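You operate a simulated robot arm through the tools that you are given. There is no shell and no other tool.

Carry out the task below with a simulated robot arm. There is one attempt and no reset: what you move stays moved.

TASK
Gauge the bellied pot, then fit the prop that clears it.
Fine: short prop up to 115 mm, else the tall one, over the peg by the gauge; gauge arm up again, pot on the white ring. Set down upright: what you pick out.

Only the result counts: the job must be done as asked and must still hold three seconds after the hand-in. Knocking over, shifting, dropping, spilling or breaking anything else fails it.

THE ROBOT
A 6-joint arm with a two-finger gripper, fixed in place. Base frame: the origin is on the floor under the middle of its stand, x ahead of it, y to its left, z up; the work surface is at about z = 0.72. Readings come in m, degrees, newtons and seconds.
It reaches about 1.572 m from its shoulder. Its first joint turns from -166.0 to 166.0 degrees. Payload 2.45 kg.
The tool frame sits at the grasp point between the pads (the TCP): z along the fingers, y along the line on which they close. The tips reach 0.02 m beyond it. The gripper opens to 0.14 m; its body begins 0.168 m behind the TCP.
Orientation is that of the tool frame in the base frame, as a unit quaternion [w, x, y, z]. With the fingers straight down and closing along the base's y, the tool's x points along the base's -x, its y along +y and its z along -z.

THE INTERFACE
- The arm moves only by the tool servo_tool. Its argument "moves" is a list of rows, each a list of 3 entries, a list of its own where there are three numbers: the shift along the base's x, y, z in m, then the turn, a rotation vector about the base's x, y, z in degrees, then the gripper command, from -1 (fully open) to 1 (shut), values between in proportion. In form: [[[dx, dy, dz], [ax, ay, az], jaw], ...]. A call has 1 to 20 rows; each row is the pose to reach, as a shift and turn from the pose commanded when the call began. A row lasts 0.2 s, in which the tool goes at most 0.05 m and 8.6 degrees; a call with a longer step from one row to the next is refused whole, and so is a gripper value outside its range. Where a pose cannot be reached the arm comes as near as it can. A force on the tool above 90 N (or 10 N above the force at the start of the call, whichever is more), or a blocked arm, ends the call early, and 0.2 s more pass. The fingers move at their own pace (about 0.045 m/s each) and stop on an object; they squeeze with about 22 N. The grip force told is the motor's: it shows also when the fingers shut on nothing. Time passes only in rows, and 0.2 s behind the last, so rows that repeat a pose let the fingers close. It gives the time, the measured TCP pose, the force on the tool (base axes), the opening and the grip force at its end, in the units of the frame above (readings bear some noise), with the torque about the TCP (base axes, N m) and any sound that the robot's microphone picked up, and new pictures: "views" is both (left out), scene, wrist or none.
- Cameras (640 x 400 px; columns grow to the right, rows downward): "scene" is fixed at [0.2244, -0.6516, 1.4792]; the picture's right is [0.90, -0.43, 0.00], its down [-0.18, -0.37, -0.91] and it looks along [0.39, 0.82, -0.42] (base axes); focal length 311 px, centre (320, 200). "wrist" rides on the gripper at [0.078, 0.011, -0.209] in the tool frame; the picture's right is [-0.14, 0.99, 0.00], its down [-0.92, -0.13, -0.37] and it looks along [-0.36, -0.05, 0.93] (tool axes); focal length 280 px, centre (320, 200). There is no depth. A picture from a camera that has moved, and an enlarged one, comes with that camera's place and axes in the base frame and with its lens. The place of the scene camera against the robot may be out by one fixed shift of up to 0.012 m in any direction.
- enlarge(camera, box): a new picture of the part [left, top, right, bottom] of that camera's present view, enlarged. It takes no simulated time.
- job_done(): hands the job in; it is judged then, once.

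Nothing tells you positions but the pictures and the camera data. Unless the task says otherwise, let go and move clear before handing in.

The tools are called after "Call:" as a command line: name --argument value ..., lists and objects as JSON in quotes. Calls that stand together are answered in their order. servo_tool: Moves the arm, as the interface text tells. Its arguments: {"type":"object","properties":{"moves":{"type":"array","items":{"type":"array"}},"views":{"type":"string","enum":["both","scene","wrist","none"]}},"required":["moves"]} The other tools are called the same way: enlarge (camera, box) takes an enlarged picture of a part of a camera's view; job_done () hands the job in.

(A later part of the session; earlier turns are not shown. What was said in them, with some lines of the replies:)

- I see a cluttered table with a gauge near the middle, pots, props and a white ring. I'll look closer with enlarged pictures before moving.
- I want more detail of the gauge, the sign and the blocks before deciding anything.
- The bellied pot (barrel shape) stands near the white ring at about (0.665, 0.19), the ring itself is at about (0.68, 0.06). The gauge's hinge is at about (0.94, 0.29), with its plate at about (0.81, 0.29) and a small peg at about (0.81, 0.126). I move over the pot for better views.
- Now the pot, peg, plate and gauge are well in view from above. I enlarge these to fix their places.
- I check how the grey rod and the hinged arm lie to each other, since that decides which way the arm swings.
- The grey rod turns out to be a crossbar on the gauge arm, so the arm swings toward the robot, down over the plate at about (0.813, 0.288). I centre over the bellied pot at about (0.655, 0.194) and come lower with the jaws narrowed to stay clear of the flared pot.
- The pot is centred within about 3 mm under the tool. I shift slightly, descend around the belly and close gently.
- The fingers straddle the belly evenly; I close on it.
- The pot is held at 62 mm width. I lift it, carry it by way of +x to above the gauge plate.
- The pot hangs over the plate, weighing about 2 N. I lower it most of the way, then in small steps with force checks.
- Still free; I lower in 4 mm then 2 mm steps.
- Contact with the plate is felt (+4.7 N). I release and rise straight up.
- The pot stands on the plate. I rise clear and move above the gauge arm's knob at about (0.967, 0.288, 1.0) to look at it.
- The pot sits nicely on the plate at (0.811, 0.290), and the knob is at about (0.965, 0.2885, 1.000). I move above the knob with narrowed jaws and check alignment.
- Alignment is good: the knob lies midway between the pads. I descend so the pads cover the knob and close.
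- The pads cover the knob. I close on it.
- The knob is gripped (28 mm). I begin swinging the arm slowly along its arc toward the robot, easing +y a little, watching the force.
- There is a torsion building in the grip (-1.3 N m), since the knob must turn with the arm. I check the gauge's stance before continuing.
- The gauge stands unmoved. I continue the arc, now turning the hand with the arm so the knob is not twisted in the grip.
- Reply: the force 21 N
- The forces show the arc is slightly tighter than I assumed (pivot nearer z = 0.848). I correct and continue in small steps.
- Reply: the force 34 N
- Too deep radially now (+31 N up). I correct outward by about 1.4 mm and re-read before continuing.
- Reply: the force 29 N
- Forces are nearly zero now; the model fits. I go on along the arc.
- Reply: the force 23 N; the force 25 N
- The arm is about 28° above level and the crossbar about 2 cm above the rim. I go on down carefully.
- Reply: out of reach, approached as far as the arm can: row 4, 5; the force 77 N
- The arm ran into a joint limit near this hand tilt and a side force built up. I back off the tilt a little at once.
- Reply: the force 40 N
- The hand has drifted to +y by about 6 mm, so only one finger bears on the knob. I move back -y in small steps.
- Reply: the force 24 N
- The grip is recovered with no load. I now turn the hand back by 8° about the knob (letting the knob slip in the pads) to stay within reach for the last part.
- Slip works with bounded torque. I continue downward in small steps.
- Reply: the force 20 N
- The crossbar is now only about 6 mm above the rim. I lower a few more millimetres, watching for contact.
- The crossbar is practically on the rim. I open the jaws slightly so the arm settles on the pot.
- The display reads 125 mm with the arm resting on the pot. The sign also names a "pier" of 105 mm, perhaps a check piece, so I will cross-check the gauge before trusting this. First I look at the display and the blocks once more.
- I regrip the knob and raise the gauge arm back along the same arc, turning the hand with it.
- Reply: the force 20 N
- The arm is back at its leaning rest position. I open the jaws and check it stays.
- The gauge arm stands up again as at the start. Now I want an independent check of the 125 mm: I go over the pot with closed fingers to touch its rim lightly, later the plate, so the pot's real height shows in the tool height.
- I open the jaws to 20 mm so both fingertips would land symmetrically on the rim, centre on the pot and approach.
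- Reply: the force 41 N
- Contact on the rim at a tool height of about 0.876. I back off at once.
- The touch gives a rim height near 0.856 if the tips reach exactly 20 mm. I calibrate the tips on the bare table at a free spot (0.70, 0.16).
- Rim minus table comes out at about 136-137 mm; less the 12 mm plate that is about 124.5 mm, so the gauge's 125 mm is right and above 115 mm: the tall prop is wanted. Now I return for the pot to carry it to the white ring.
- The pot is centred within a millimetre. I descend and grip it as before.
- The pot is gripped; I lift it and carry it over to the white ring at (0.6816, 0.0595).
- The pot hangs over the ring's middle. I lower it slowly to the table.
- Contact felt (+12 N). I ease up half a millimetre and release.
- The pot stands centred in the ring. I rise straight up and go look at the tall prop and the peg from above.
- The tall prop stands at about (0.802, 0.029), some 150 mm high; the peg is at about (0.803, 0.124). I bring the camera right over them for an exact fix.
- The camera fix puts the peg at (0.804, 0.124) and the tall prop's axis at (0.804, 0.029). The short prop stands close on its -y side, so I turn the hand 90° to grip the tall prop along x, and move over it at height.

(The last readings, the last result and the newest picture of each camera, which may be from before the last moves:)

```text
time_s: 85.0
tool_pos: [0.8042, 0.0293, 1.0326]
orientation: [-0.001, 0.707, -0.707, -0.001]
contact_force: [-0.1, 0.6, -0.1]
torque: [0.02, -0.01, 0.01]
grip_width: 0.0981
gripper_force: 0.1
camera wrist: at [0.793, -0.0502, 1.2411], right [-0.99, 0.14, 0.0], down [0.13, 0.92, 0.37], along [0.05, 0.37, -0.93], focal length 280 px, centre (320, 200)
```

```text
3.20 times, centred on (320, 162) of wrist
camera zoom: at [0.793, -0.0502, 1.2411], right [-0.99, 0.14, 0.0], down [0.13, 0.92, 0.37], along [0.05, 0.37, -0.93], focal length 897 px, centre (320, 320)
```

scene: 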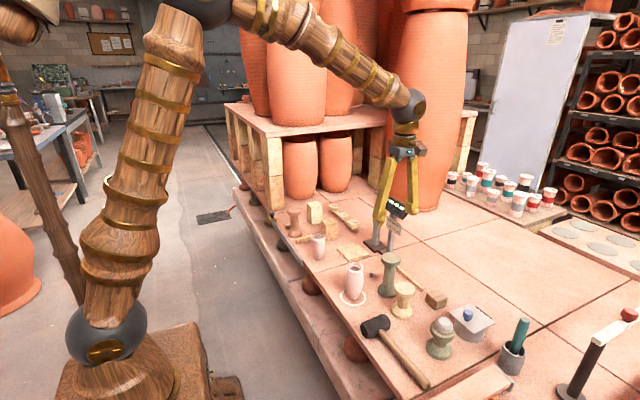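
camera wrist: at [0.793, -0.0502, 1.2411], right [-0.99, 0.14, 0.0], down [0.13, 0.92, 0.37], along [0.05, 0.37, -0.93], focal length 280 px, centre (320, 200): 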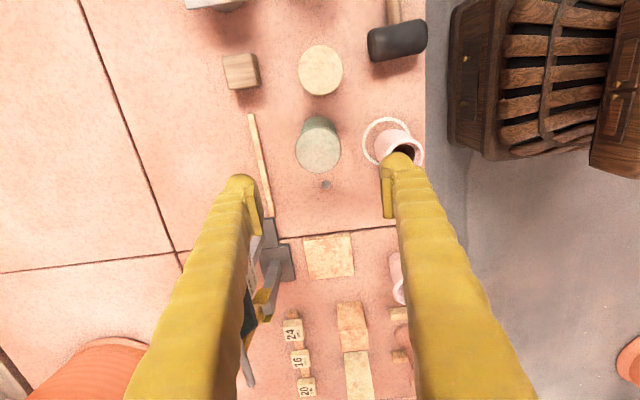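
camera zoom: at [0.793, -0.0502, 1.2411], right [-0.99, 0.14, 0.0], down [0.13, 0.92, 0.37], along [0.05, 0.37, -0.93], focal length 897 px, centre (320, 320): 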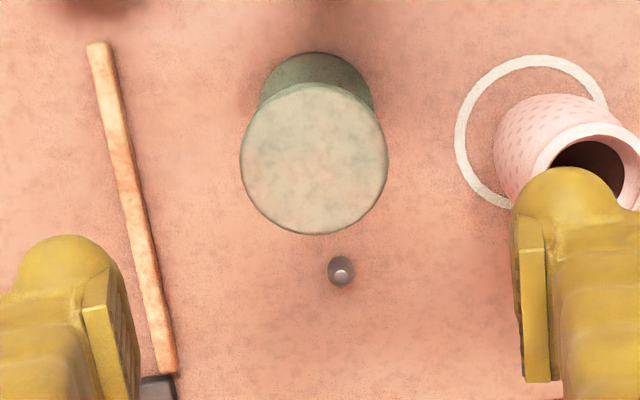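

The hand is turned and over the tall prop. I narrow the jaws a bit, correct by a millimetre or two, and descend around the prop.

Call:
servo_tool --moves '[[[0.001, -0.002, -0.04], [0, 0, 0], -0.25], [[0.001, -0.002, -0.08], [0, 0, 0], -0.25], [[0.001, -0.002, -0.12], [0, 0, 0], -0.25], [[0.001, -0.002, -0.12], [0, 0, 0], -0.25]]' --views "both"

Call:
enlarge --camera "wrist" --box '[220, 100, 420, 225]'

Call:
enlarge --camera "scene" --box '[340, 220, 436, 310]'

```text
time_s: 86.0
tool_pos: [0.8043, 0.0279, 0.9117]
orientation: [0.001, -0.707, 0.707, 0.001]
contact_force: [0.3, -0.8, -0.7]
torque: [0.01, 0.01, -0.02]
grip_width: 0.0875
gripper_force: 0.1
camera wrist: at [0.7932, -0.052, 1.1202], right [-0.99, 0.14, 0.0], down [0.13, 0.92, 0.37], along [0.05, 0.37, -0.93], focal length 280 px, centre (320, 200)
```

scene: 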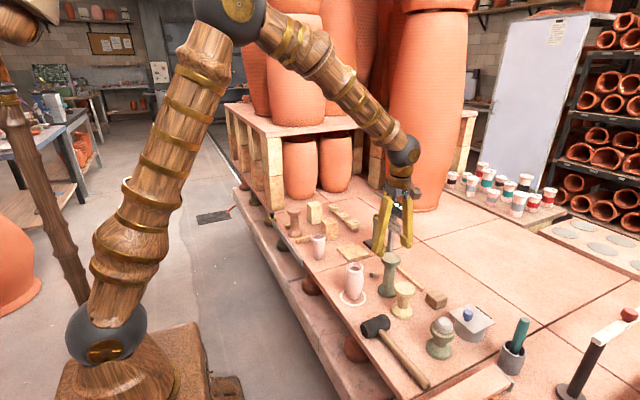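
wrist: 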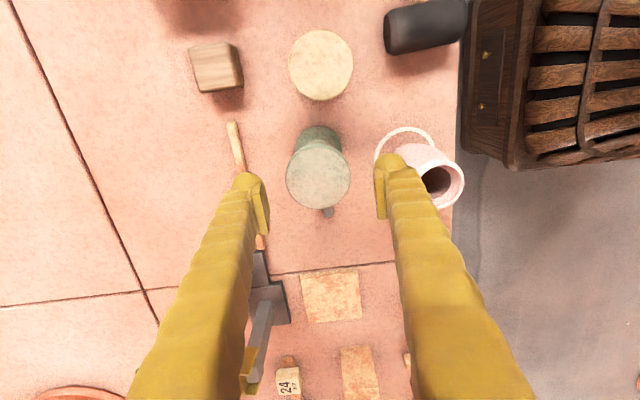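

```text
3.20 times, centred on (320, 162) of wrist
camera zoom: at [0.7932, -0.052, 1.1202], right [-0.99, 0.14, 0.0], down [0.13, 0.92, 0.37], along [0.05, 0.37, -0.93], focal length 897 px, centre (320, 320)
```

zoom: 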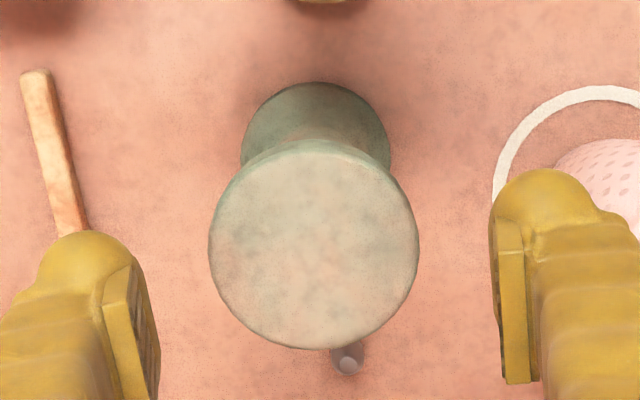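

```text
4.44 times, centred on (388, 265) of scene
camera zoom: at [0.2244, -0.6516, 1.4792], right [0.9, -0.43, 0.0], down [-0.18, -0.37, -0.91], along [0.39, 0.82, -0.42], focal length 1383 px, centre (18, -89)
```

zoom: 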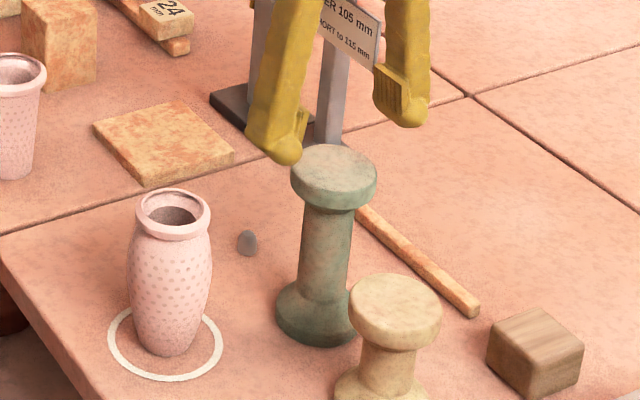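

Triangulating both views puts the tall prop's top at about z = 0.855 and its axis at (0.8055, 0.027). I descend to its waist.

Call:
servo_tool --moves '[[[0.001, -0.0007, -0.04], [0, 0, 0], -0.25], [[0.001, -0.0007, -0.08], [0, 0, 0], -0.25], [[0.001, -0.0007, -0.11], [0, 0, 0], -0.25], [[0.001, -0.0007, -0.1215], [0, 0, 0], -0.25], [[0.001, -0.0007, -0.1215], [0, 0, 0], -0.25]]' --views "both"

Call:
enlarge --camera "scene" --box '[340, 230, 436, 310]'

Call:
enlarge --camera "wrist" --box '[220, 120, 420, 245]'

```text
time_s: 87.2
tool_pos: [0.8063, 0.0258, 0.7903]
orientation: [0.0, -0.707, 0.707, 0.001]
contact_force: [0.4, -0.2, -0.4]
torque: [0.0, 0.01, 0.01]
grip_width: 0.0874
gripper_force: 0.1
camera wrist: at [0.7947, -0.0527, 0.9998], right [-0.99, 0.14, 0.0], down [0.13, 0.92, 0.37], along [0.05, 0.37, -0.93], focal length 280 px, centre (320, 200)
```

scene: 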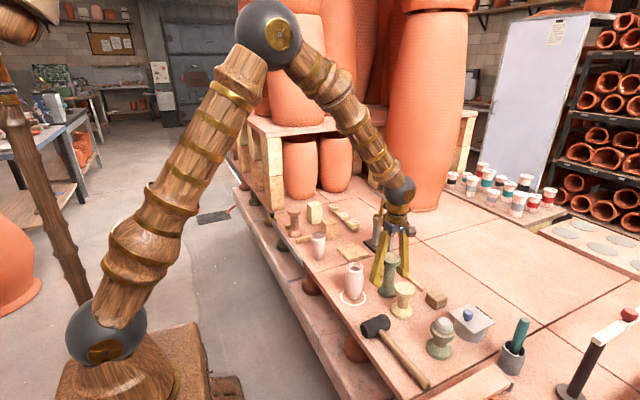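
wrist: 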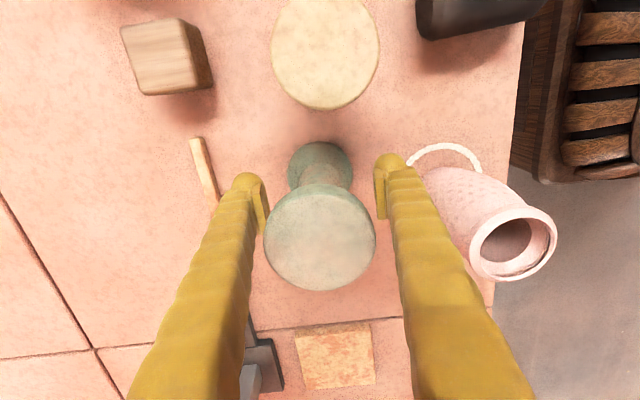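

```text
5.00 times, centred on (388, 270) of scene
camera zoom: at [0.2244, -0.6516, 1.4792], right [0.9, -0.43, 0.0], down [-0.18, -0.37, -0.91], along [0.39, 0.82, -0.42], focal length 1556 px, centre (-20, -150)
```

zoom: 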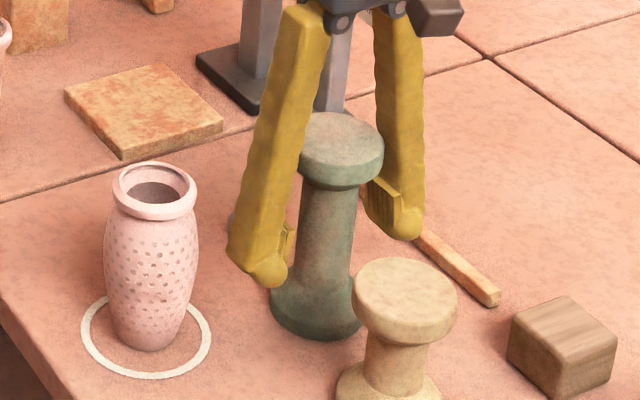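

```text
3.20 times, centred on (320, 182) of wrist
camera zoom: at [0.7947, -0.0527, 0.9998], right [-0.99, 0.14, 0.0], down [0.13, 0.92, 0.37], along [0.05, 0.37, -0.93], focal length 897 px, centre (320, 256)
```

zoom: 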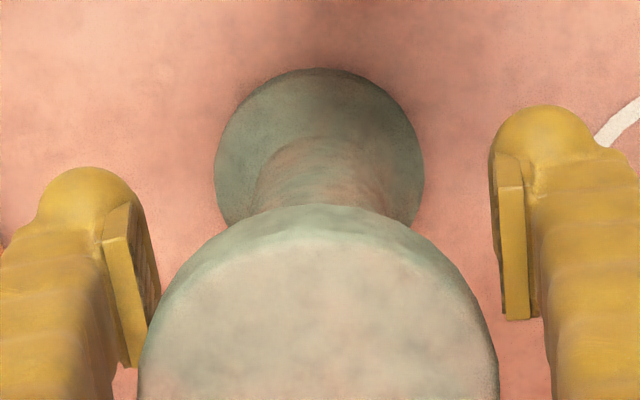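

The fingers straddle the waist well clear of everything. I close.

Call:
servo_tool --moves '[[[0, 0, 0], [0, 0, 0], 0.1], [[0, 0, 0], [0, 0, 0], 0.4], [[0, 0, 0], [0, 0, 0], 0.7], [[0, 0, 0], [0, 0, 0], 0.8], [[0, 0, 0], [0, 0, 0], 0.8]]' --views "both"

Call:
enlarge --camera "scene" --box '[340, 230, 436, 310]'

```text
time_s: 88.4
tool_pos: [0.8055, 0.0273, 0.7914]
orientation: [0.002, -0.707, 0.707, 0.001]
contact_force: [1.7, 0.3, 4.4]
torque: [0.01, 0.15, -0.02]
grip_width: 0.057
gripper_force: 22.0
camera wrist: at [0.7947, -0.0527, 1.0], right [-0.99, 0.14, 0.0], down [0.13, 0.92, 0.37], along [0.05, 0.37, -0.93], focal length 280 px, centre (320, 200)
```

scene: 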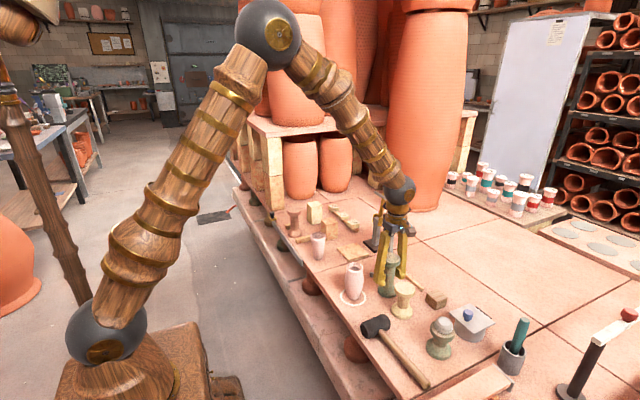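
wrist: 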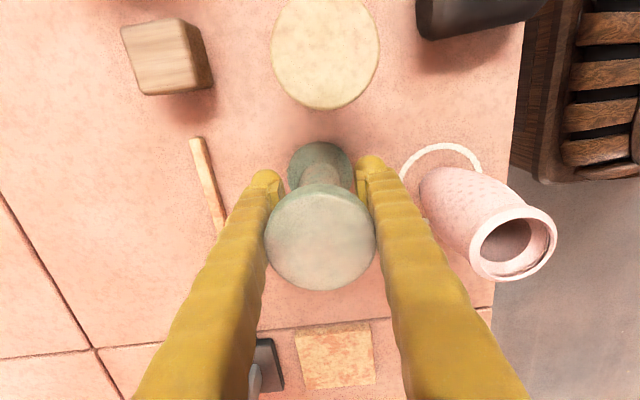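

```text
5.00 times, centred on (388, 270) of scene
camera zoom: at [0.2244, -0.6516, 1.4792], right [0.9, -0.43, 0.0], down [-0.18, -0.37, -0.91], along [0.39, 0.82, -0.42], focal length 1556 px, centre (-20, -150)
```

zoom: 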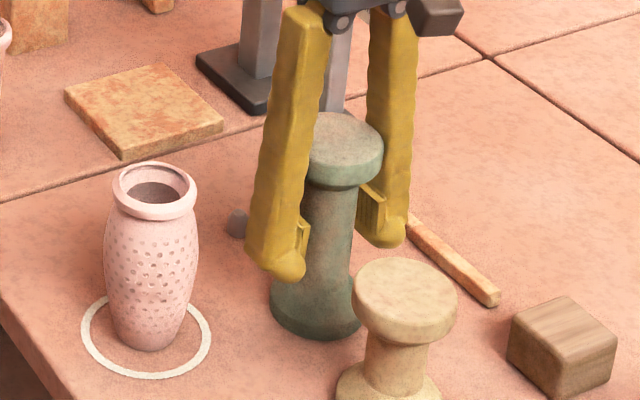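

The finger bodies met the top flange before the pads reached the waist. I open again, raise to the flange height and grip the flange itself with the pads.

Call:
servo_tool --moves '[[[0, 0, 0], [0, 0, 0], 0.1], [[0, 0, 0], [0, 0, 0], -0.25], [[0, 0, 0], [0, 0, 0], -0.25], [[0, 0, 0.025], [0, 0, 0], -0.25], [[0, 0, 0.051], [0, 0, 0], -0.25], [[0, 0, 0.051], [0, 0, 0], -0.25]]' --views "both"

Call:
enlarge --camera "scene" --box '[340, 230, 436, 310]'

Call:
enlarge --camera "wrist" --box '[220, 120, 420, 245]'

```text
time_s: 89.8
tool_pos: [0.8059, 0.0257, 0.8419]
orientation: [0.001, -0.707, 0.707, 0.002]
contact_force: [-0.6, 0.3, 0.2]
torque: [0.03, 0.02, 0.02]
grip_width: 0.0875
gripper_force: 0.3
camera wrist: at [0.7947, -0.0527, 1.0505], right [-0.99, 0.14, 0.0], down [0.13, 0.92, 0.37], along [0.05, 0.37, -0.93], focal length 280 px, centre (320, 200)
```

scene: 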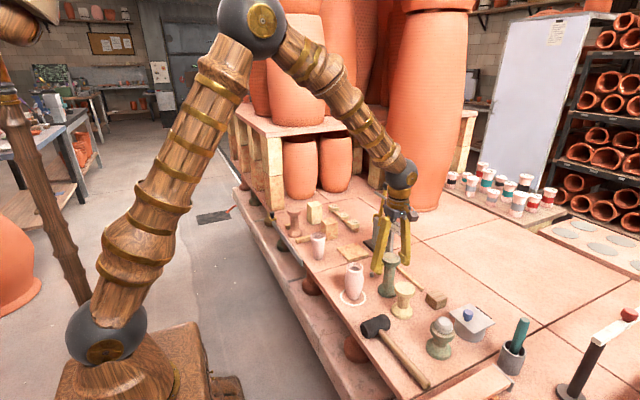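
wrist: 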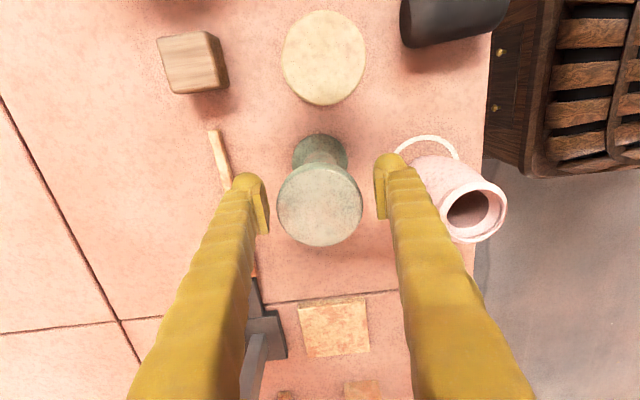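

```text
5.00 times, centred on (388, 270) of scene
camera zoom: at [0.2244, -0.6516, 1.4792], right [0.9, -0.43, 0.0], down [-0.18, -0.37, -0.91], along [0.39, 0.82, -0.42], focal length 1556 px, centre (-20, -150)
```

zoom: 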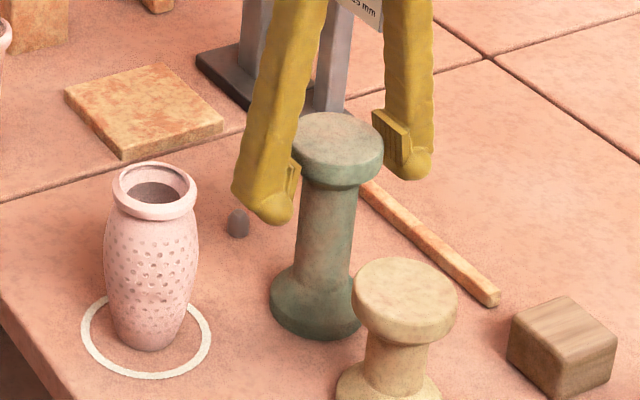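

```text
3.20 times, centred on (320, 182) of wrist
camera zoom: at [0.7947, -0.0527, 1.0505], right [-0.99, 0.14, 0.0], down [0.13, 0.92, 0.37], along [0.05, 0.37, -0.93], focal length 897 px, centre (320, 256)
```

zoom: 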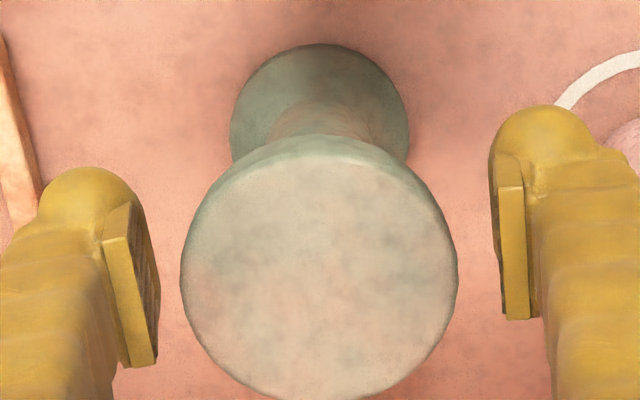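

The pads are now level with the top flange. I close on it.

Call:
servo_tool --moves '[[[0, 0.001, 0], [0, 0, 0], 0.0], [[0, 0.001, 0], [0, 0, 0], 0.2], [[0, 0.001, 0], [0, 0, 0], 0.5], [[0, 0.001, 0], [0, 0, 0], 0.5], [[0, 0.001, 0], [0, 0, 0], 0.5]]' --views "both"

Call:
enlarge --camera "scene" --box '[340, 230, 436, 310]'

Call:
enlarge --camera "wrist" --box '[220, 120, 420, 245]'

```text
time_s: 91.0
tool_pos: [0.806, 0.0283, 0.8411]
orientation: [0.001, -0.707, 0.707, 0.001]
contact_force: [1.9, 0.4, 2.8]
torque: [0.06, 0.06, -0.02]
grip_width: 0.0664
gripper_force: 22.0
camera wrist: at [0.7949, -0.0516, 1.0504], right [-0.99, 0.14, 0.0], down [0.13, 0.92, 0.37], along [0.05, 0.37, -0.93], focal length 280 px, centre (320, 200)
```

scene: 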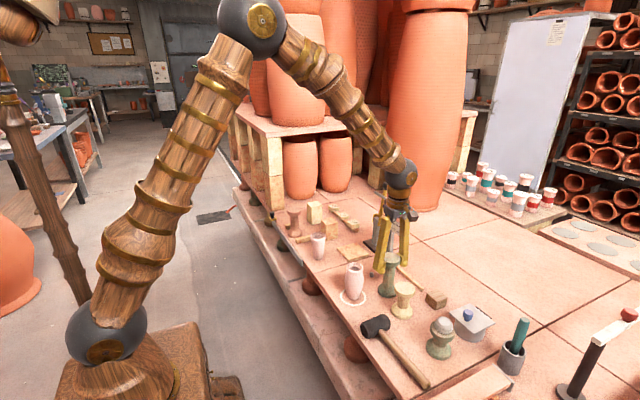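
wrist: 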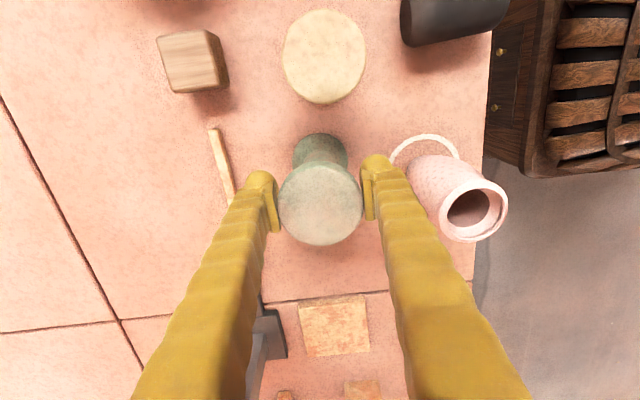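

```text
5.00 times, centred on (388, 270) of scene
camera zoom: at [0.2244, -0.6516, 1.4792], right [0.9, -0.43, 0.0], down [-0.18, -0.37, -0.91], along [0.39, 0.82, -0.42], focal length 1556 px, centre (-20, -150)
```

zoom: 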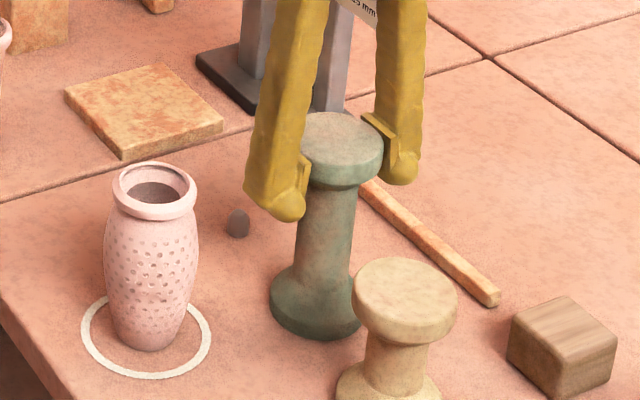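

```text
3.20 times, centred on (320, 182) of wrist
camera zoom: at [0.7949, -0.0516, 1.0504], right [-0.99, 0.14, 0.0], down [0.13, 0.92, 0.37], along [0.05, 0.37, -0.93], focal length 897 px, centre (320, 256)
```

zoom: 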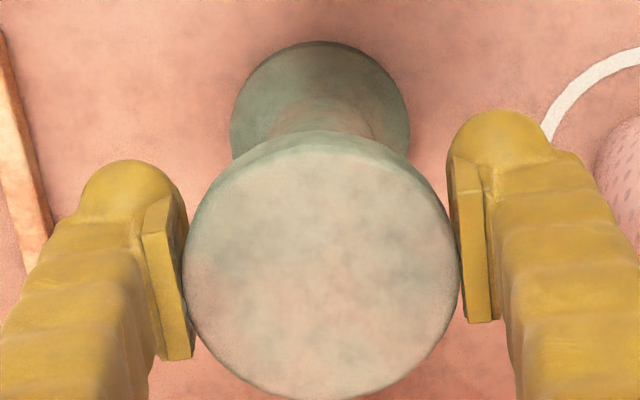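

The flange is gripped (66 mm). I lift the prop about 5 cm and move half-way toward the peg to compare base and peg in view.

Call:
servo_tool --moves '[[[0, 0, 0.01], [0, 0, 0], 0.5], [[0, 0, 0.03], [0, 0, 0], 0.5], [[0, 0, 0.055], [0, 0, 0], 0.5], [[0, 0.015, 0.055], [0, 0, 0], 0.5], [[0, 0.03, 0.055], [0, 0, 0], 0.5], [[0, 0.03, 0.055], [0, 0, 0], 0.5]]' --views "both"

Call:
enlarge --camera "scene" --box '[340, 220, 436, 300]'

Call:
enlarge --camera "wrist" --box '[220, 120, 420, 260]'

```text
time_s: 92.4
tool_pos: [0.8056, 0.0579, 0.8961]
orientation: [-0.001, 0.708, -0.707, -0.002]
contact_force: [0.1, -0.3, -3.1]
torque: [0.01, -0.01, -0.01]
grip_width: 0.0664
gripper_force: 22.1
camera wrist: at [0.7946, -0.0217, 1.1057], right [-0.99, 0.14, 0.0], down [0.13, 0.92, 0.37], along [0.05, 0.37, -0.93], focal length 280 px, centre (320, 200)
```

scene: 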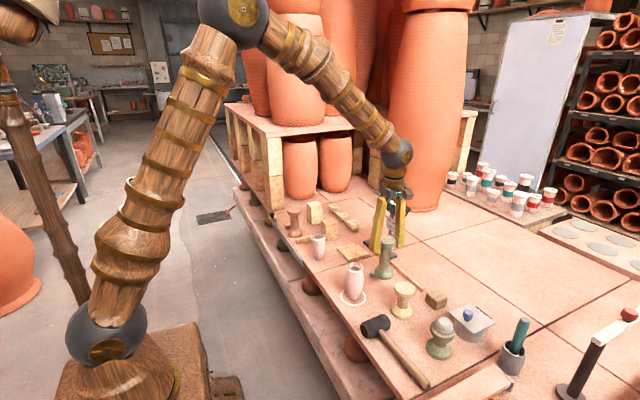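
wrist: 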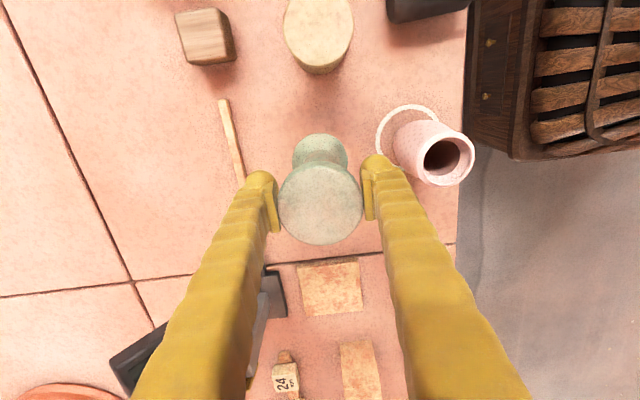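

```text
5.00 times, centred on (388, 260) of scene
camera zoom: at [0.2244, -0.6516, 1.4792], right [0.9, -0.43, 0.0], down [-0.18, -0.37, -0.91], along [0.39, 0.82, -0.42], focal length 1556 px, centre (-20, -100)
```

zoom: 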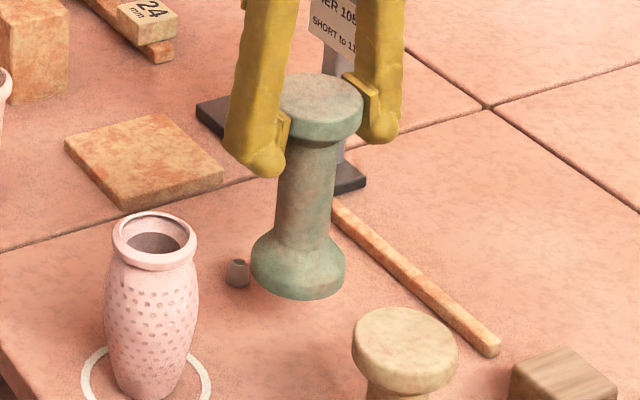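

```text
2.86 times, centred on (320, 190) of wrist
camera zoom: at [0.7946, -0.0217, 1.1057], right [-0.99, 0.14, 0.0], down [0.13, 0.92, 0.37], along [0.05, 0.37, -0.93], focal length 801 px, centre (320, 229)
```

zoom: 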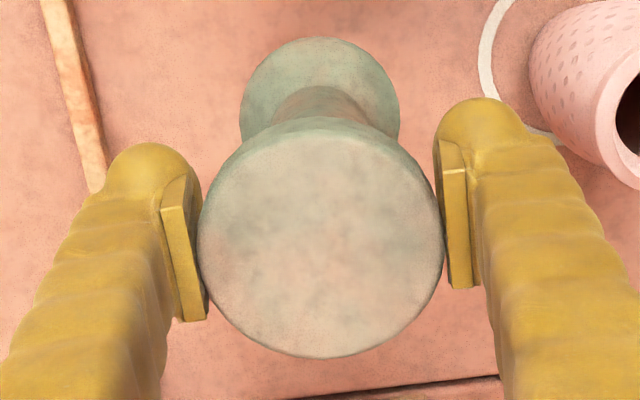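

The prop hangs upright. I move it the rest of the way over the peg and check alignment from the scene camera before lowering.

Call:
servo_tool --moves '[[[0, 0.025, 0], [0, 0, 0], 0.5], [[-0.0012, 0.05, 0], [0, 0, 0], 0.5], [[-0.0012, 0.0662, 0], [0, 0, 0], 0.5], [[-0.0012, 0.0662, 0], [0, 0, 0], 0.5]]' --views "both"

Call:
enlarge --camera "scene" --box '[340, 245, 404, 285]'

Call:
enlarge --camera "wrist" --box '[220, 120, 420, 260]'

```text
time_s: 93.4
tool_pos: [0.8056, 0.1247, 0.8966]
orientation: [0.001, -0.706, 0.708, 0.001]
contact_force: [-0.1, 0.6, -2.5]
torque: [-0.01, -0.02, -0.03]
grip_width: 0.0668
gripper_force: 22.1
camera wrist: at [0.7941, 0.0446, 1.1057], right [-0.99, 0.14, 0.0], down [0.13, 0.92, 0.37], along [0.05, 0.37, -0.93], focal length 280 px, centre (320, 200)
```

scene: 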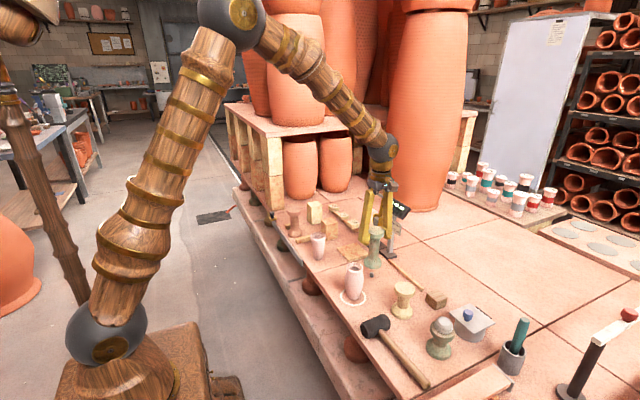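
wrist: 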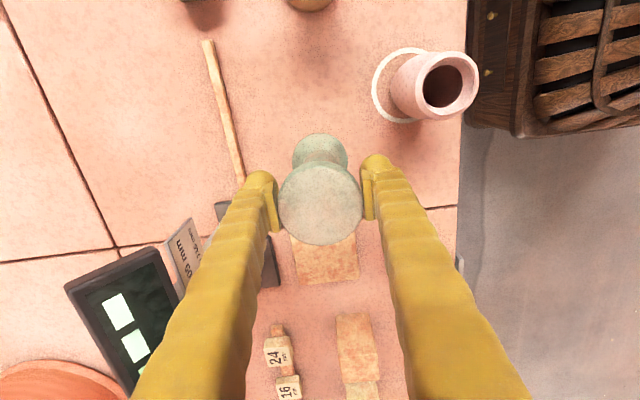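

```text
10.00 times, centred on (372, 265) of scene
camera zoom: at [0.2244, -0.6516, 1.4792], right [0.9, -0.43, 0.0], down [-0.18, -0.37, -0.91], along [0.39, 0.82, -0.42], focal length 3111 px, centre (-200, -450)
```

zoom: 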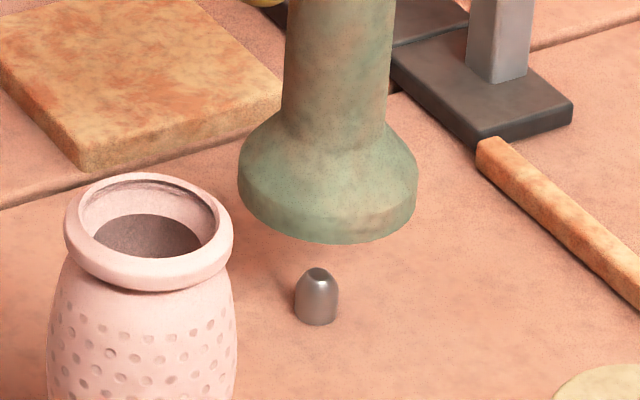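

```text
2.86 times, centred on (320, 190) of wrist
camera zoom: at [0.7941, 0.0446, 1.1057], right [-0.99, 0.14, 0.0], down [0.13, 0.92, 0.37], along [0.05, 0.37, -0.93], focal length 801 px, centre (320, 229)
```

zoom: 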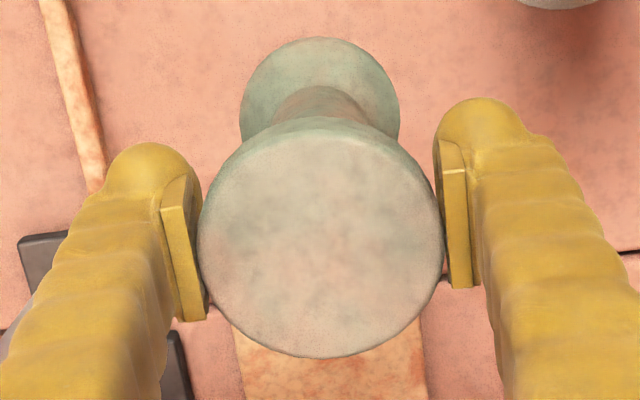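

Alignment agrees within about 1-2 mm in both directions. I lower in stages, watching the force.

Call:
servo_tool --moves '[[[0, 0, -0.01], [0, 0, 0], 0.5], [[0, 0, -0.02], [0, 0, 0], 0.5], [[0, 0, -0.028], [0, 0, 0], 0.5], [[0, 0, -0.028], [0, 0, 0], 0.5]]' --views "scene"

Call:
enlarge --camera "scene" --box '[340, 245, 404, 285]'

```text
time_s: 94.4
tool_pos: [0.8063, 0.1241, 0.8693]
orientation: [0.002, -0.707, 0.707, 0.002]
contact_force: [0.8, -0.7, -2.7]
torque: [0.03, 0.02, 0.02]
grip_width: 0.0665
gripper_force: 22.1
```

scene: 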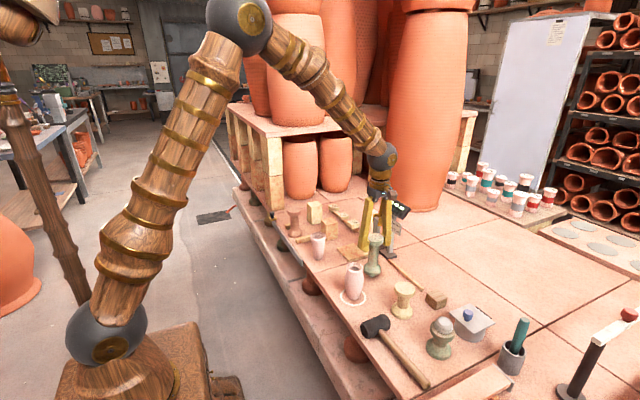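

```text
10.00 times, centred on (372, 265) of scene
camera zoom: at [0.2244, -0.6516, 1.4792], right [0.9, -0.43, 0.0], down [-0.18, -0.37, -0.91], along [0.39, 0.82, -0.42], focal length 3111 px, centre (-200, -450)
```

zoom: 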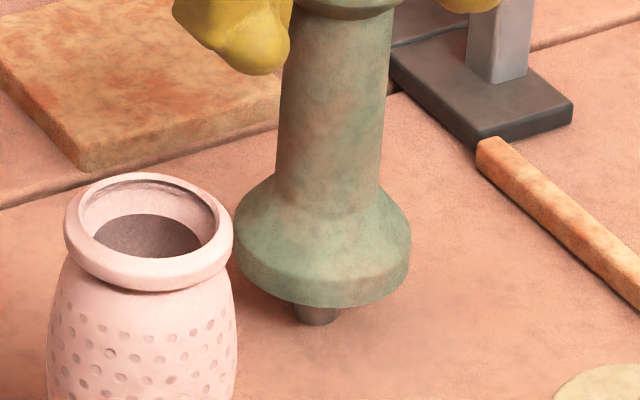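

Call:
servo_tool --moves '[[[0, 0, -0.002], [0, 0, 0], 0.5], [[0, 0, -0.004], [0, 0, 0], 0.5], [[0, 0, -0.004], [0, 0, 0], 0.5]]' --views "none"

```text
time_s: 95.2
tool_pos: [0.8045, 0.1238, 0.8657]
orientation: [0.001, -0.707, 0.707, 0.001]
contact_force: [-0.1, 0.4, -3.0]
torque: [-0.01, 0.01, -0.01]
grip_width: 0.0666
gripper_force: 22.2
```

Call:
servo_tool --moves '[[[0, 0, -0.002], [0, 0, 0], 0.5], [[0, 0, -0.004], [0, 0, 0], 0.5], [[0, 0, -0.004], [0, 0, 0], 0.5]]' --views "none"

```text
time_s: 96.0
tool_pos: [0.8059, 0.1237, 0.8603]
orientation: [0.001, -0.707, 0.707, 0.001]
contact_force: [-0.2, 0.2, -1.7]
torque: [-0.04, -0.02, 0.0]
grip_width: 0.0663
gripper_force: 21.8
```

Call:
servo_tool --moves '[[[0, 0, -0.0015], [0, 0, 0], 0.5], [[0, 0, -0.003], [0, 0, 0], 0.5], [[0, 0, -0.003], [0, 0, 0], 0.5]]' --views "none"

Call:
enlarge --camera "scene" --box '[340, 245, 404, 285]'

```text
time_s: 96.8
tool_pos: [0.8051, 0.1239, 0.8577]
orientation: [-0.001, 0.708, -0.706, -0.002]
contact_force: [-0.4, 0.5, -3.4]
torque: [0.05, -0.02, 0.04]
grip_width: 0.0664
gripper_force: 22.0
```

```text
10.00 times, centred on (372, 265) of scene
camera zoom: at [0.2244, -0.6516, 1.4792], right [0.9, -0.43, 0.0], down [-0.18, -0.37, -0.91], along [0.39, 0.82, -0.42], focal length 3111 px, centre (-200, -450)
```

zoom: 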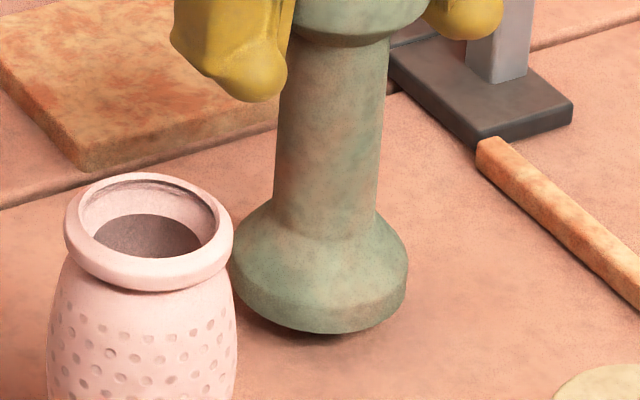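

No resistance; the prop seems to be going over the peg. I continue down.

Call:
servo_tool --moves '[[[0, 0, -0.0015], [0, 0, 0], 0.5], [[0, 0, -0.003], [0, 0, 0], 0.5], [[0, 0, -0.004], [0, 0, 0], 0.5], [[0, 0, -0.004], [0, 0, 0], 0.5]]' --views "none"

```text
time_s: 97.8
tool_pos: [0.8047, 0.1238, 0.8527]
orientation: [-0.001, 0.707, -0.707, -0.001]
contact_force: [-0.1, 0.1, -2.4]
torque: [-0.01, -0.01, -0.02]
grip_width: 0.0665
gripper_force: 21.7
```

Call:
servo_tool --moves '[[[0, 0, -0.002], [0, 0, 0], 0.5], [[0, 0, -0.004], [0, 0, 0], 0.5], [[0, 0, -0.004], [0, 0, 0], 0.5]]' --views "none"

```text
time_s: 98.6
tool_pos: [0.8053, 0.1246, 0.8493]
orientation: [0.001, -0.707, 0.707, 0.001]
contact_force: [0.2, 0.5, -3.5]
torque: [-0.01, -0.03, 0.0]
grip_width: 0.0664
gripper_force: 21.9
```

Call:
servo_tool --moves '[[[0, 0, -0.002], [0, 0, 0], 0.5], [[0, 0, -0.004], [0, 0, 0], 0.5], [[0, 0, -0.005], [0, 0, 0], 0.5], [[0, 0, -0.005], [0, 0, 0], 0.5]]' --views "none"

```text
time_s: 99.6
tool_pos: [0.8055, 0.124, 0.8433]
orientation: [0.001, -0.707, 0.707, 0.001]
contact_force: [0.3, -0.4, -3.3]
torque: [-0.01, 0.03, 0.03]
grip_width: 0.0665
gripper_force: 22.3
```

Call:
servo_tool --moves '[[[0, 0, -0.001], [0, 0, 0], 0.5], [[0, 0, -0.002], [0, 0, 0], 0.5], [[0, 0, -0.002], [0, 0, 0], 0.5]]' --views "none"

Call:
enlarge --camera "scene" --box '[340, 245, 404, 285]'

```text
time_s: 100.4
tool_pos: [0.8044, 0.1245, 0.8419]
orientation: [0.001, -0.707, 0.708, 0.001]
contact_force: [-0.6, -14.0, 7.0]
torque: [0.07, -0.03, -0.16]
grip_width: 0.0664
gripper_force: 22.3
```

```text
10.00 times, centred on (372, 265) of scene
camera zoom: at [0.2244, -0.6516, 1.4792], right [0.9, -0.43, 0.0], down [-0.18, -0.37, -0.91], along [0.39, 0.82, -0.42], focal length 3111 px, centre (-200, -450)
```

zoom: 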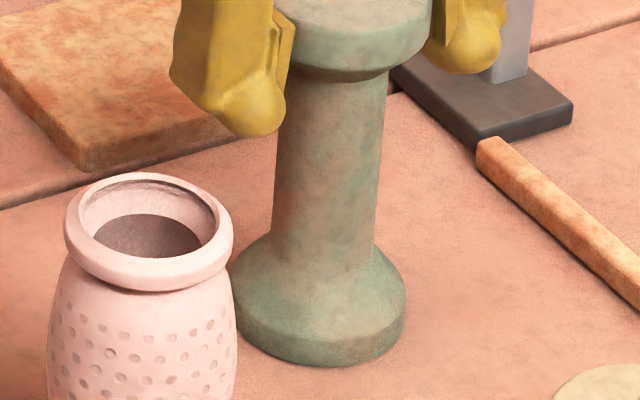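

It has come down to table level with a side force from the peg (-14 N in y), so the peg is inside the socket. I ease 1 mm in -y and check.

Call:
servo_tool --moves '[[[0, -0.0006, 0], [0, 0, 0], 0.5], [[0, -0.001, 0], [0, 0, 0], 0.5], [[0, -0.001, 0], [0, 0, 0], 0.5]]' --views "none"

```text
time_s: 101.2
tool_pos: [0.8049, 0.1237, 0.8429]
orientation: [0.001, -0.707, 0.707, 0.001]
contact_force: [2.1, -0.1, 1.5]
torque: [0.32, -0.16, -0.13]
grip_width: 0.0666
gripper_force: 21.9
```

Call:
servo_tool --moves '[[[0, 0, -0.0005], [0, 0, 0], 0.5], [[0, 0, -0.001], [0, 0, 0], 0.5], [[0, 0, -0.001], [0, 0, 0], 0.5]]' --views "none"

```text
time_s: 102.0
tool_pos: [0.8052, 0.1227, 0.8427]
orientation: [-0.003, 0.707, -0.707, -0.001]
contact_force: [-1.5, 3.5, 19.6]
torque: [0.31, 0.11, -0.09]
grip_width: 0.0664
gripper_force: 22.4
```

The prop is seated at table level. I relieve the pressure and open.

Call:
servo_tool --moves '[[[0, 0, 0.0008], [0, 0, 0], 0.5], [[0, 0, 0.0008], [0, 0, 0], 0.2], [[0, 0, 0.0008], [0, 0, 0], -0.1], [[0, 0, 0.0008], [0, 0, 0], -0.3], [[0, 0, 0.0008], [0, 0, 0], -0.3]]' --views "both"

Call:
enlarge --camera "scene" --box '[330, 225, 410, 290]'

Call:
enlarge --camera "wrist" --box '[220, 120, 420, 260]'

```text
time_s: 103.2
tool_pos: [0.8051, 0.1236, 0.8411]
orientation: [0.001, -0.706, 0.708, 0.001]
contact_force: [-0.9, 0.1, 0.4]
torque: [-0.03, 0.01, -0.02]
grip_width: 0.0911
gripper_force: 0.1
camera wrist: at [0.7933, 0.0433, 1.0513], right [-0.99, 0.14, 0.0], down [0.13, 0.92, 0.37], along [0.05, 0.37, -0.93], focal length 280 px, centre (320, 200)
```

scene: 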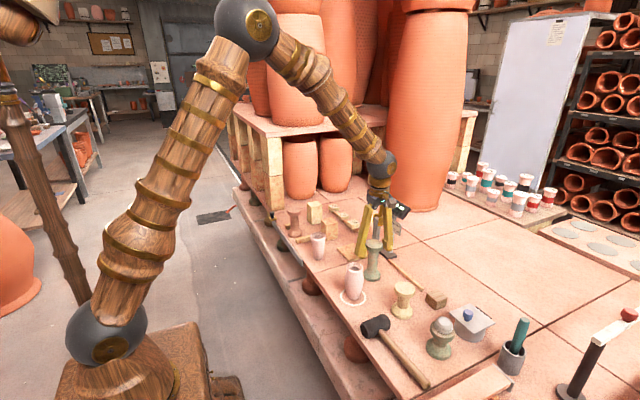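
wrist: 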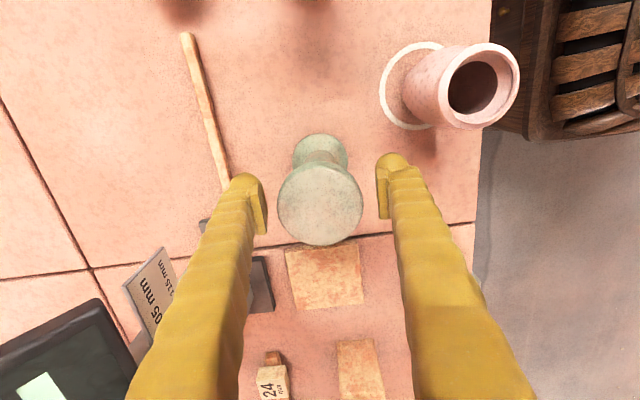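

```text
6.15 times, centred on (370, 258) of scene
camera zoom: at [0.2244, -0.6516, 1.4792], right [0.9, -0.43, 0.0], down [-0.18, -0.37, -0.91], along [0.39, 0.82, -0.42], focal length 1914 px, centre (12, -154)
```

zoom: 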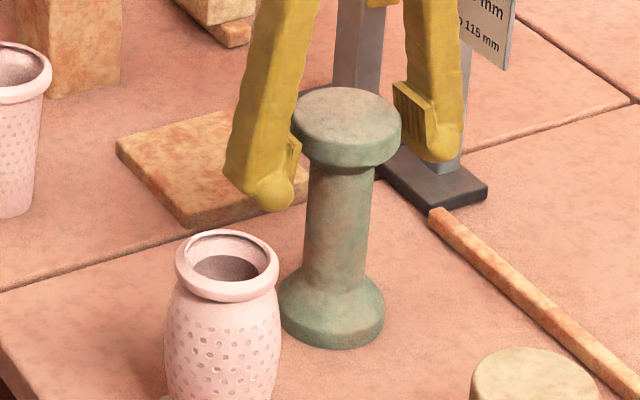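

```text
2.86 times, centred on (320, 190) of wrist
camera zoom: at [0.7933, 0.0433, 1.0513], right [-0.99, 0.14, 0.0], down [0.13, 0.92, 0.37], along [0.05, 0.37, -0.93], focal length 801 px, centre (320, 229)
```

zoom: 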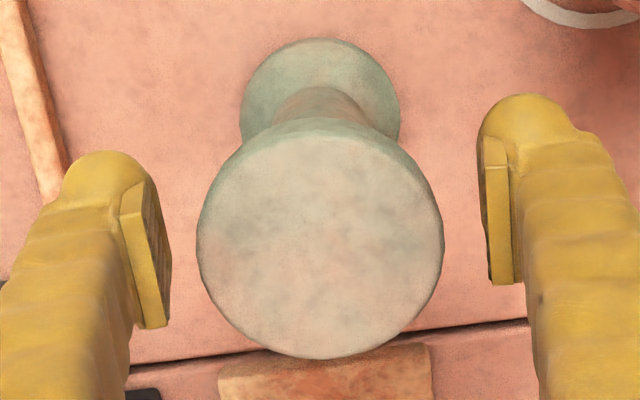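

The prop stands upright over the peg. I rise straight up and retreat, then inspect the whole scene.

Call:
servo_tool --moves '[[[0, 0, 0.02], [0, 0, 0], -0.3], [[0, 0, 0.06], [0, 0, 0], -0.3], [[0, 0, 0.11], [0, 0, 0], -0.3], [[0, 0, 0.16], [0, 0, 0], -0.3], [[0, 0, 0.21], [0, 0, 0], -0.3], [[0, 0, 0.26], [0, 0, 0], -0.3], [[-0.04, 0, 0.28], [0, 0, 0], -0.3], [[-0.08, 0, 0.3], [0, 0, 0], -0.3], [[-0.12, 0, 0.3], [0, 0, 0], -0.3], [[-0.16, 0, 0.3], [0, 0, 0], -0.3], [[-0.16, 0, 0.3], [0, 0, 0], -0.3]]' --views "both"

Call:
enlarge --camera "scene" --box '[330, 220, 430, 310]'

Call:
enlarge --camera "scene" --box '[270, 170, 430, 270]'

Call:
enlarge --camera "wrist" --box '[200, 20, 480, 200]'

```text
time_s: 105.6
tool_pos: [0.6438, 0.1236, 1.1415]
orientation: [0.002, -0.706, 0.708, 0.001]
contact_force: [-0.1, 0.5, 0.9]
torque: [-0.03, 0.02, 0.0]
grip_width: 0.0911
gripper_force: 0.0
camera wrist: at [0.6329, 0.0437, 1.3509], right [-0.99, 0.14, 0.0], down [0.13, 0.92, 0.37], along [0.05, 0.37, -0.93], focal length 280 px, centre (320, 200)
```

scene: 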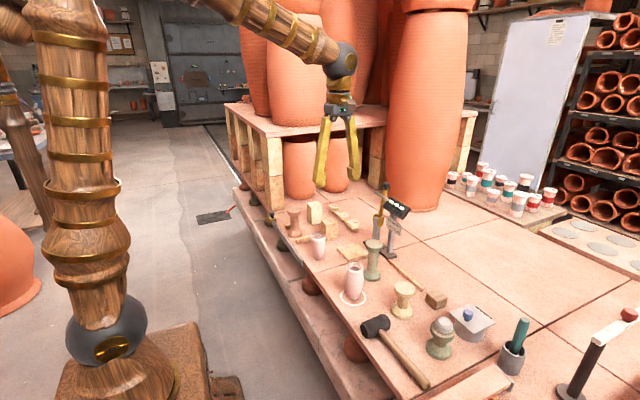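
wrist: 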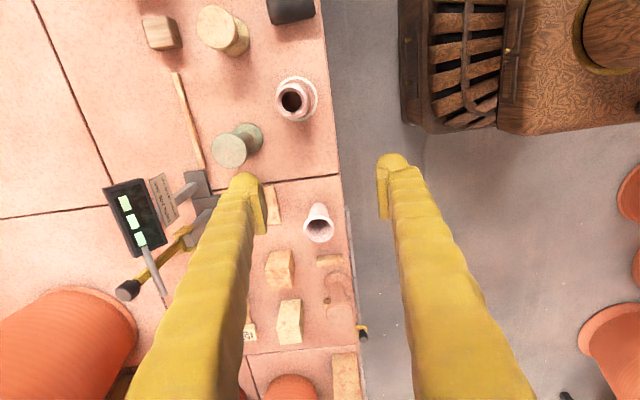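

```text
4.44 times, centred on (380, 265) of scene
camera zoom: at [0.2244, -0.6516, 1.4792], right [0.9, -0.43, 0.0], down [-0.18, -0.37, -0.91], along [0.39, 0.82, -0.42], focal length 1383 px, centre (53, -89)
```

zoom: 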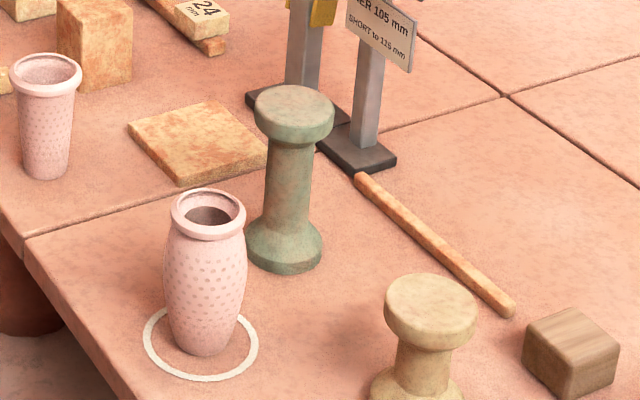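

```text
4.00 times, centred on (350, 220) of scene
camera zoom: at [0.2244, -0.6516, 1.4792], right [0.9, -0.43, 0.0], down [-0.18, -0.37, -0.91], along [0.39, 0.82, -0.42], focal length 1244 px, centre (200, 120)
```

zoom: 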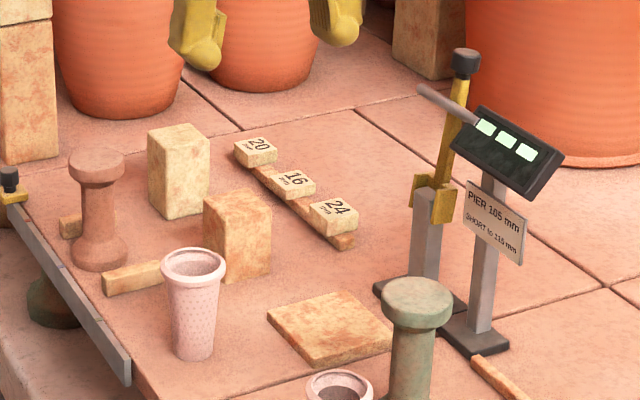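

```text
2.22 times, centred on (340, 110) of wrist
camera zoom: at [0.6329, 0.0437, 1.3509], right [-0.99, 0.14, 0.0], down [0.13, 0.92, 0.37], along [0.05, 0.37, -0.93], focal length 623 px, centre (276, 400)
```

zoom: 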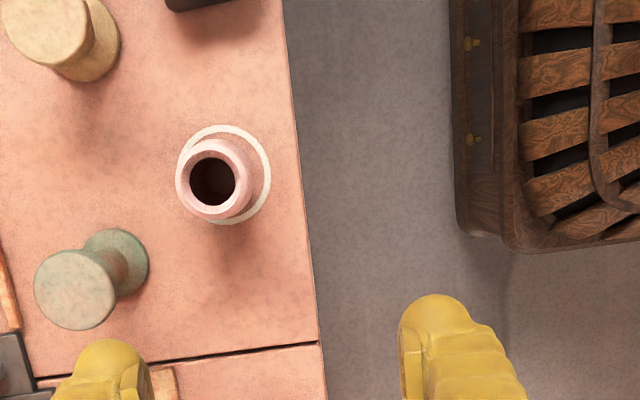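

Everything stands as asked: the gauge read 125 mm (my own touch measurement agrees), so the tall prop sits over the peg. The gauge arm is up again, the bellied pot stands upright on the white ring, and the hand is clear, so I hand in.

Call:
job_done

```text
The job is handed in.
```

The job is handed in: the gauge read 125 mm for the bellied pot. That is over 115 mm, so I fitted the tall prop over the peg by the gauge.

- **Reading check:** before acting on it, I touched the pot's rim and the bare table with the fingertips. Allowing for the 12 mm plate, that gave about 124.5 mm, so I trusted the gauge. I did not use the "PIER 105 mm" line on the sign; it did not affect the choice.
- **Prop:** the tall green prop went down over the peg to table level, stands upright and has been let go.
- **Pot:** it stands upright on the white ring, centred to within a few millimetres.
- **Gauge arm:** it leans back in its starting position and the display is blank again.
- **Rough moments:**
  - While lowering the gauge arm, the hand ran out of reach. That put about 76 N sideways on the knob for a moment, before I backed off.
  - The rim touch pressed about 40 N on the pot.
  - My first try at gripping the prop caught its flange, so I gripped it again higher up.

In the last pictures the gauge, the plate and the other objects around them looked as they were, and the hand was clear when I handed in.
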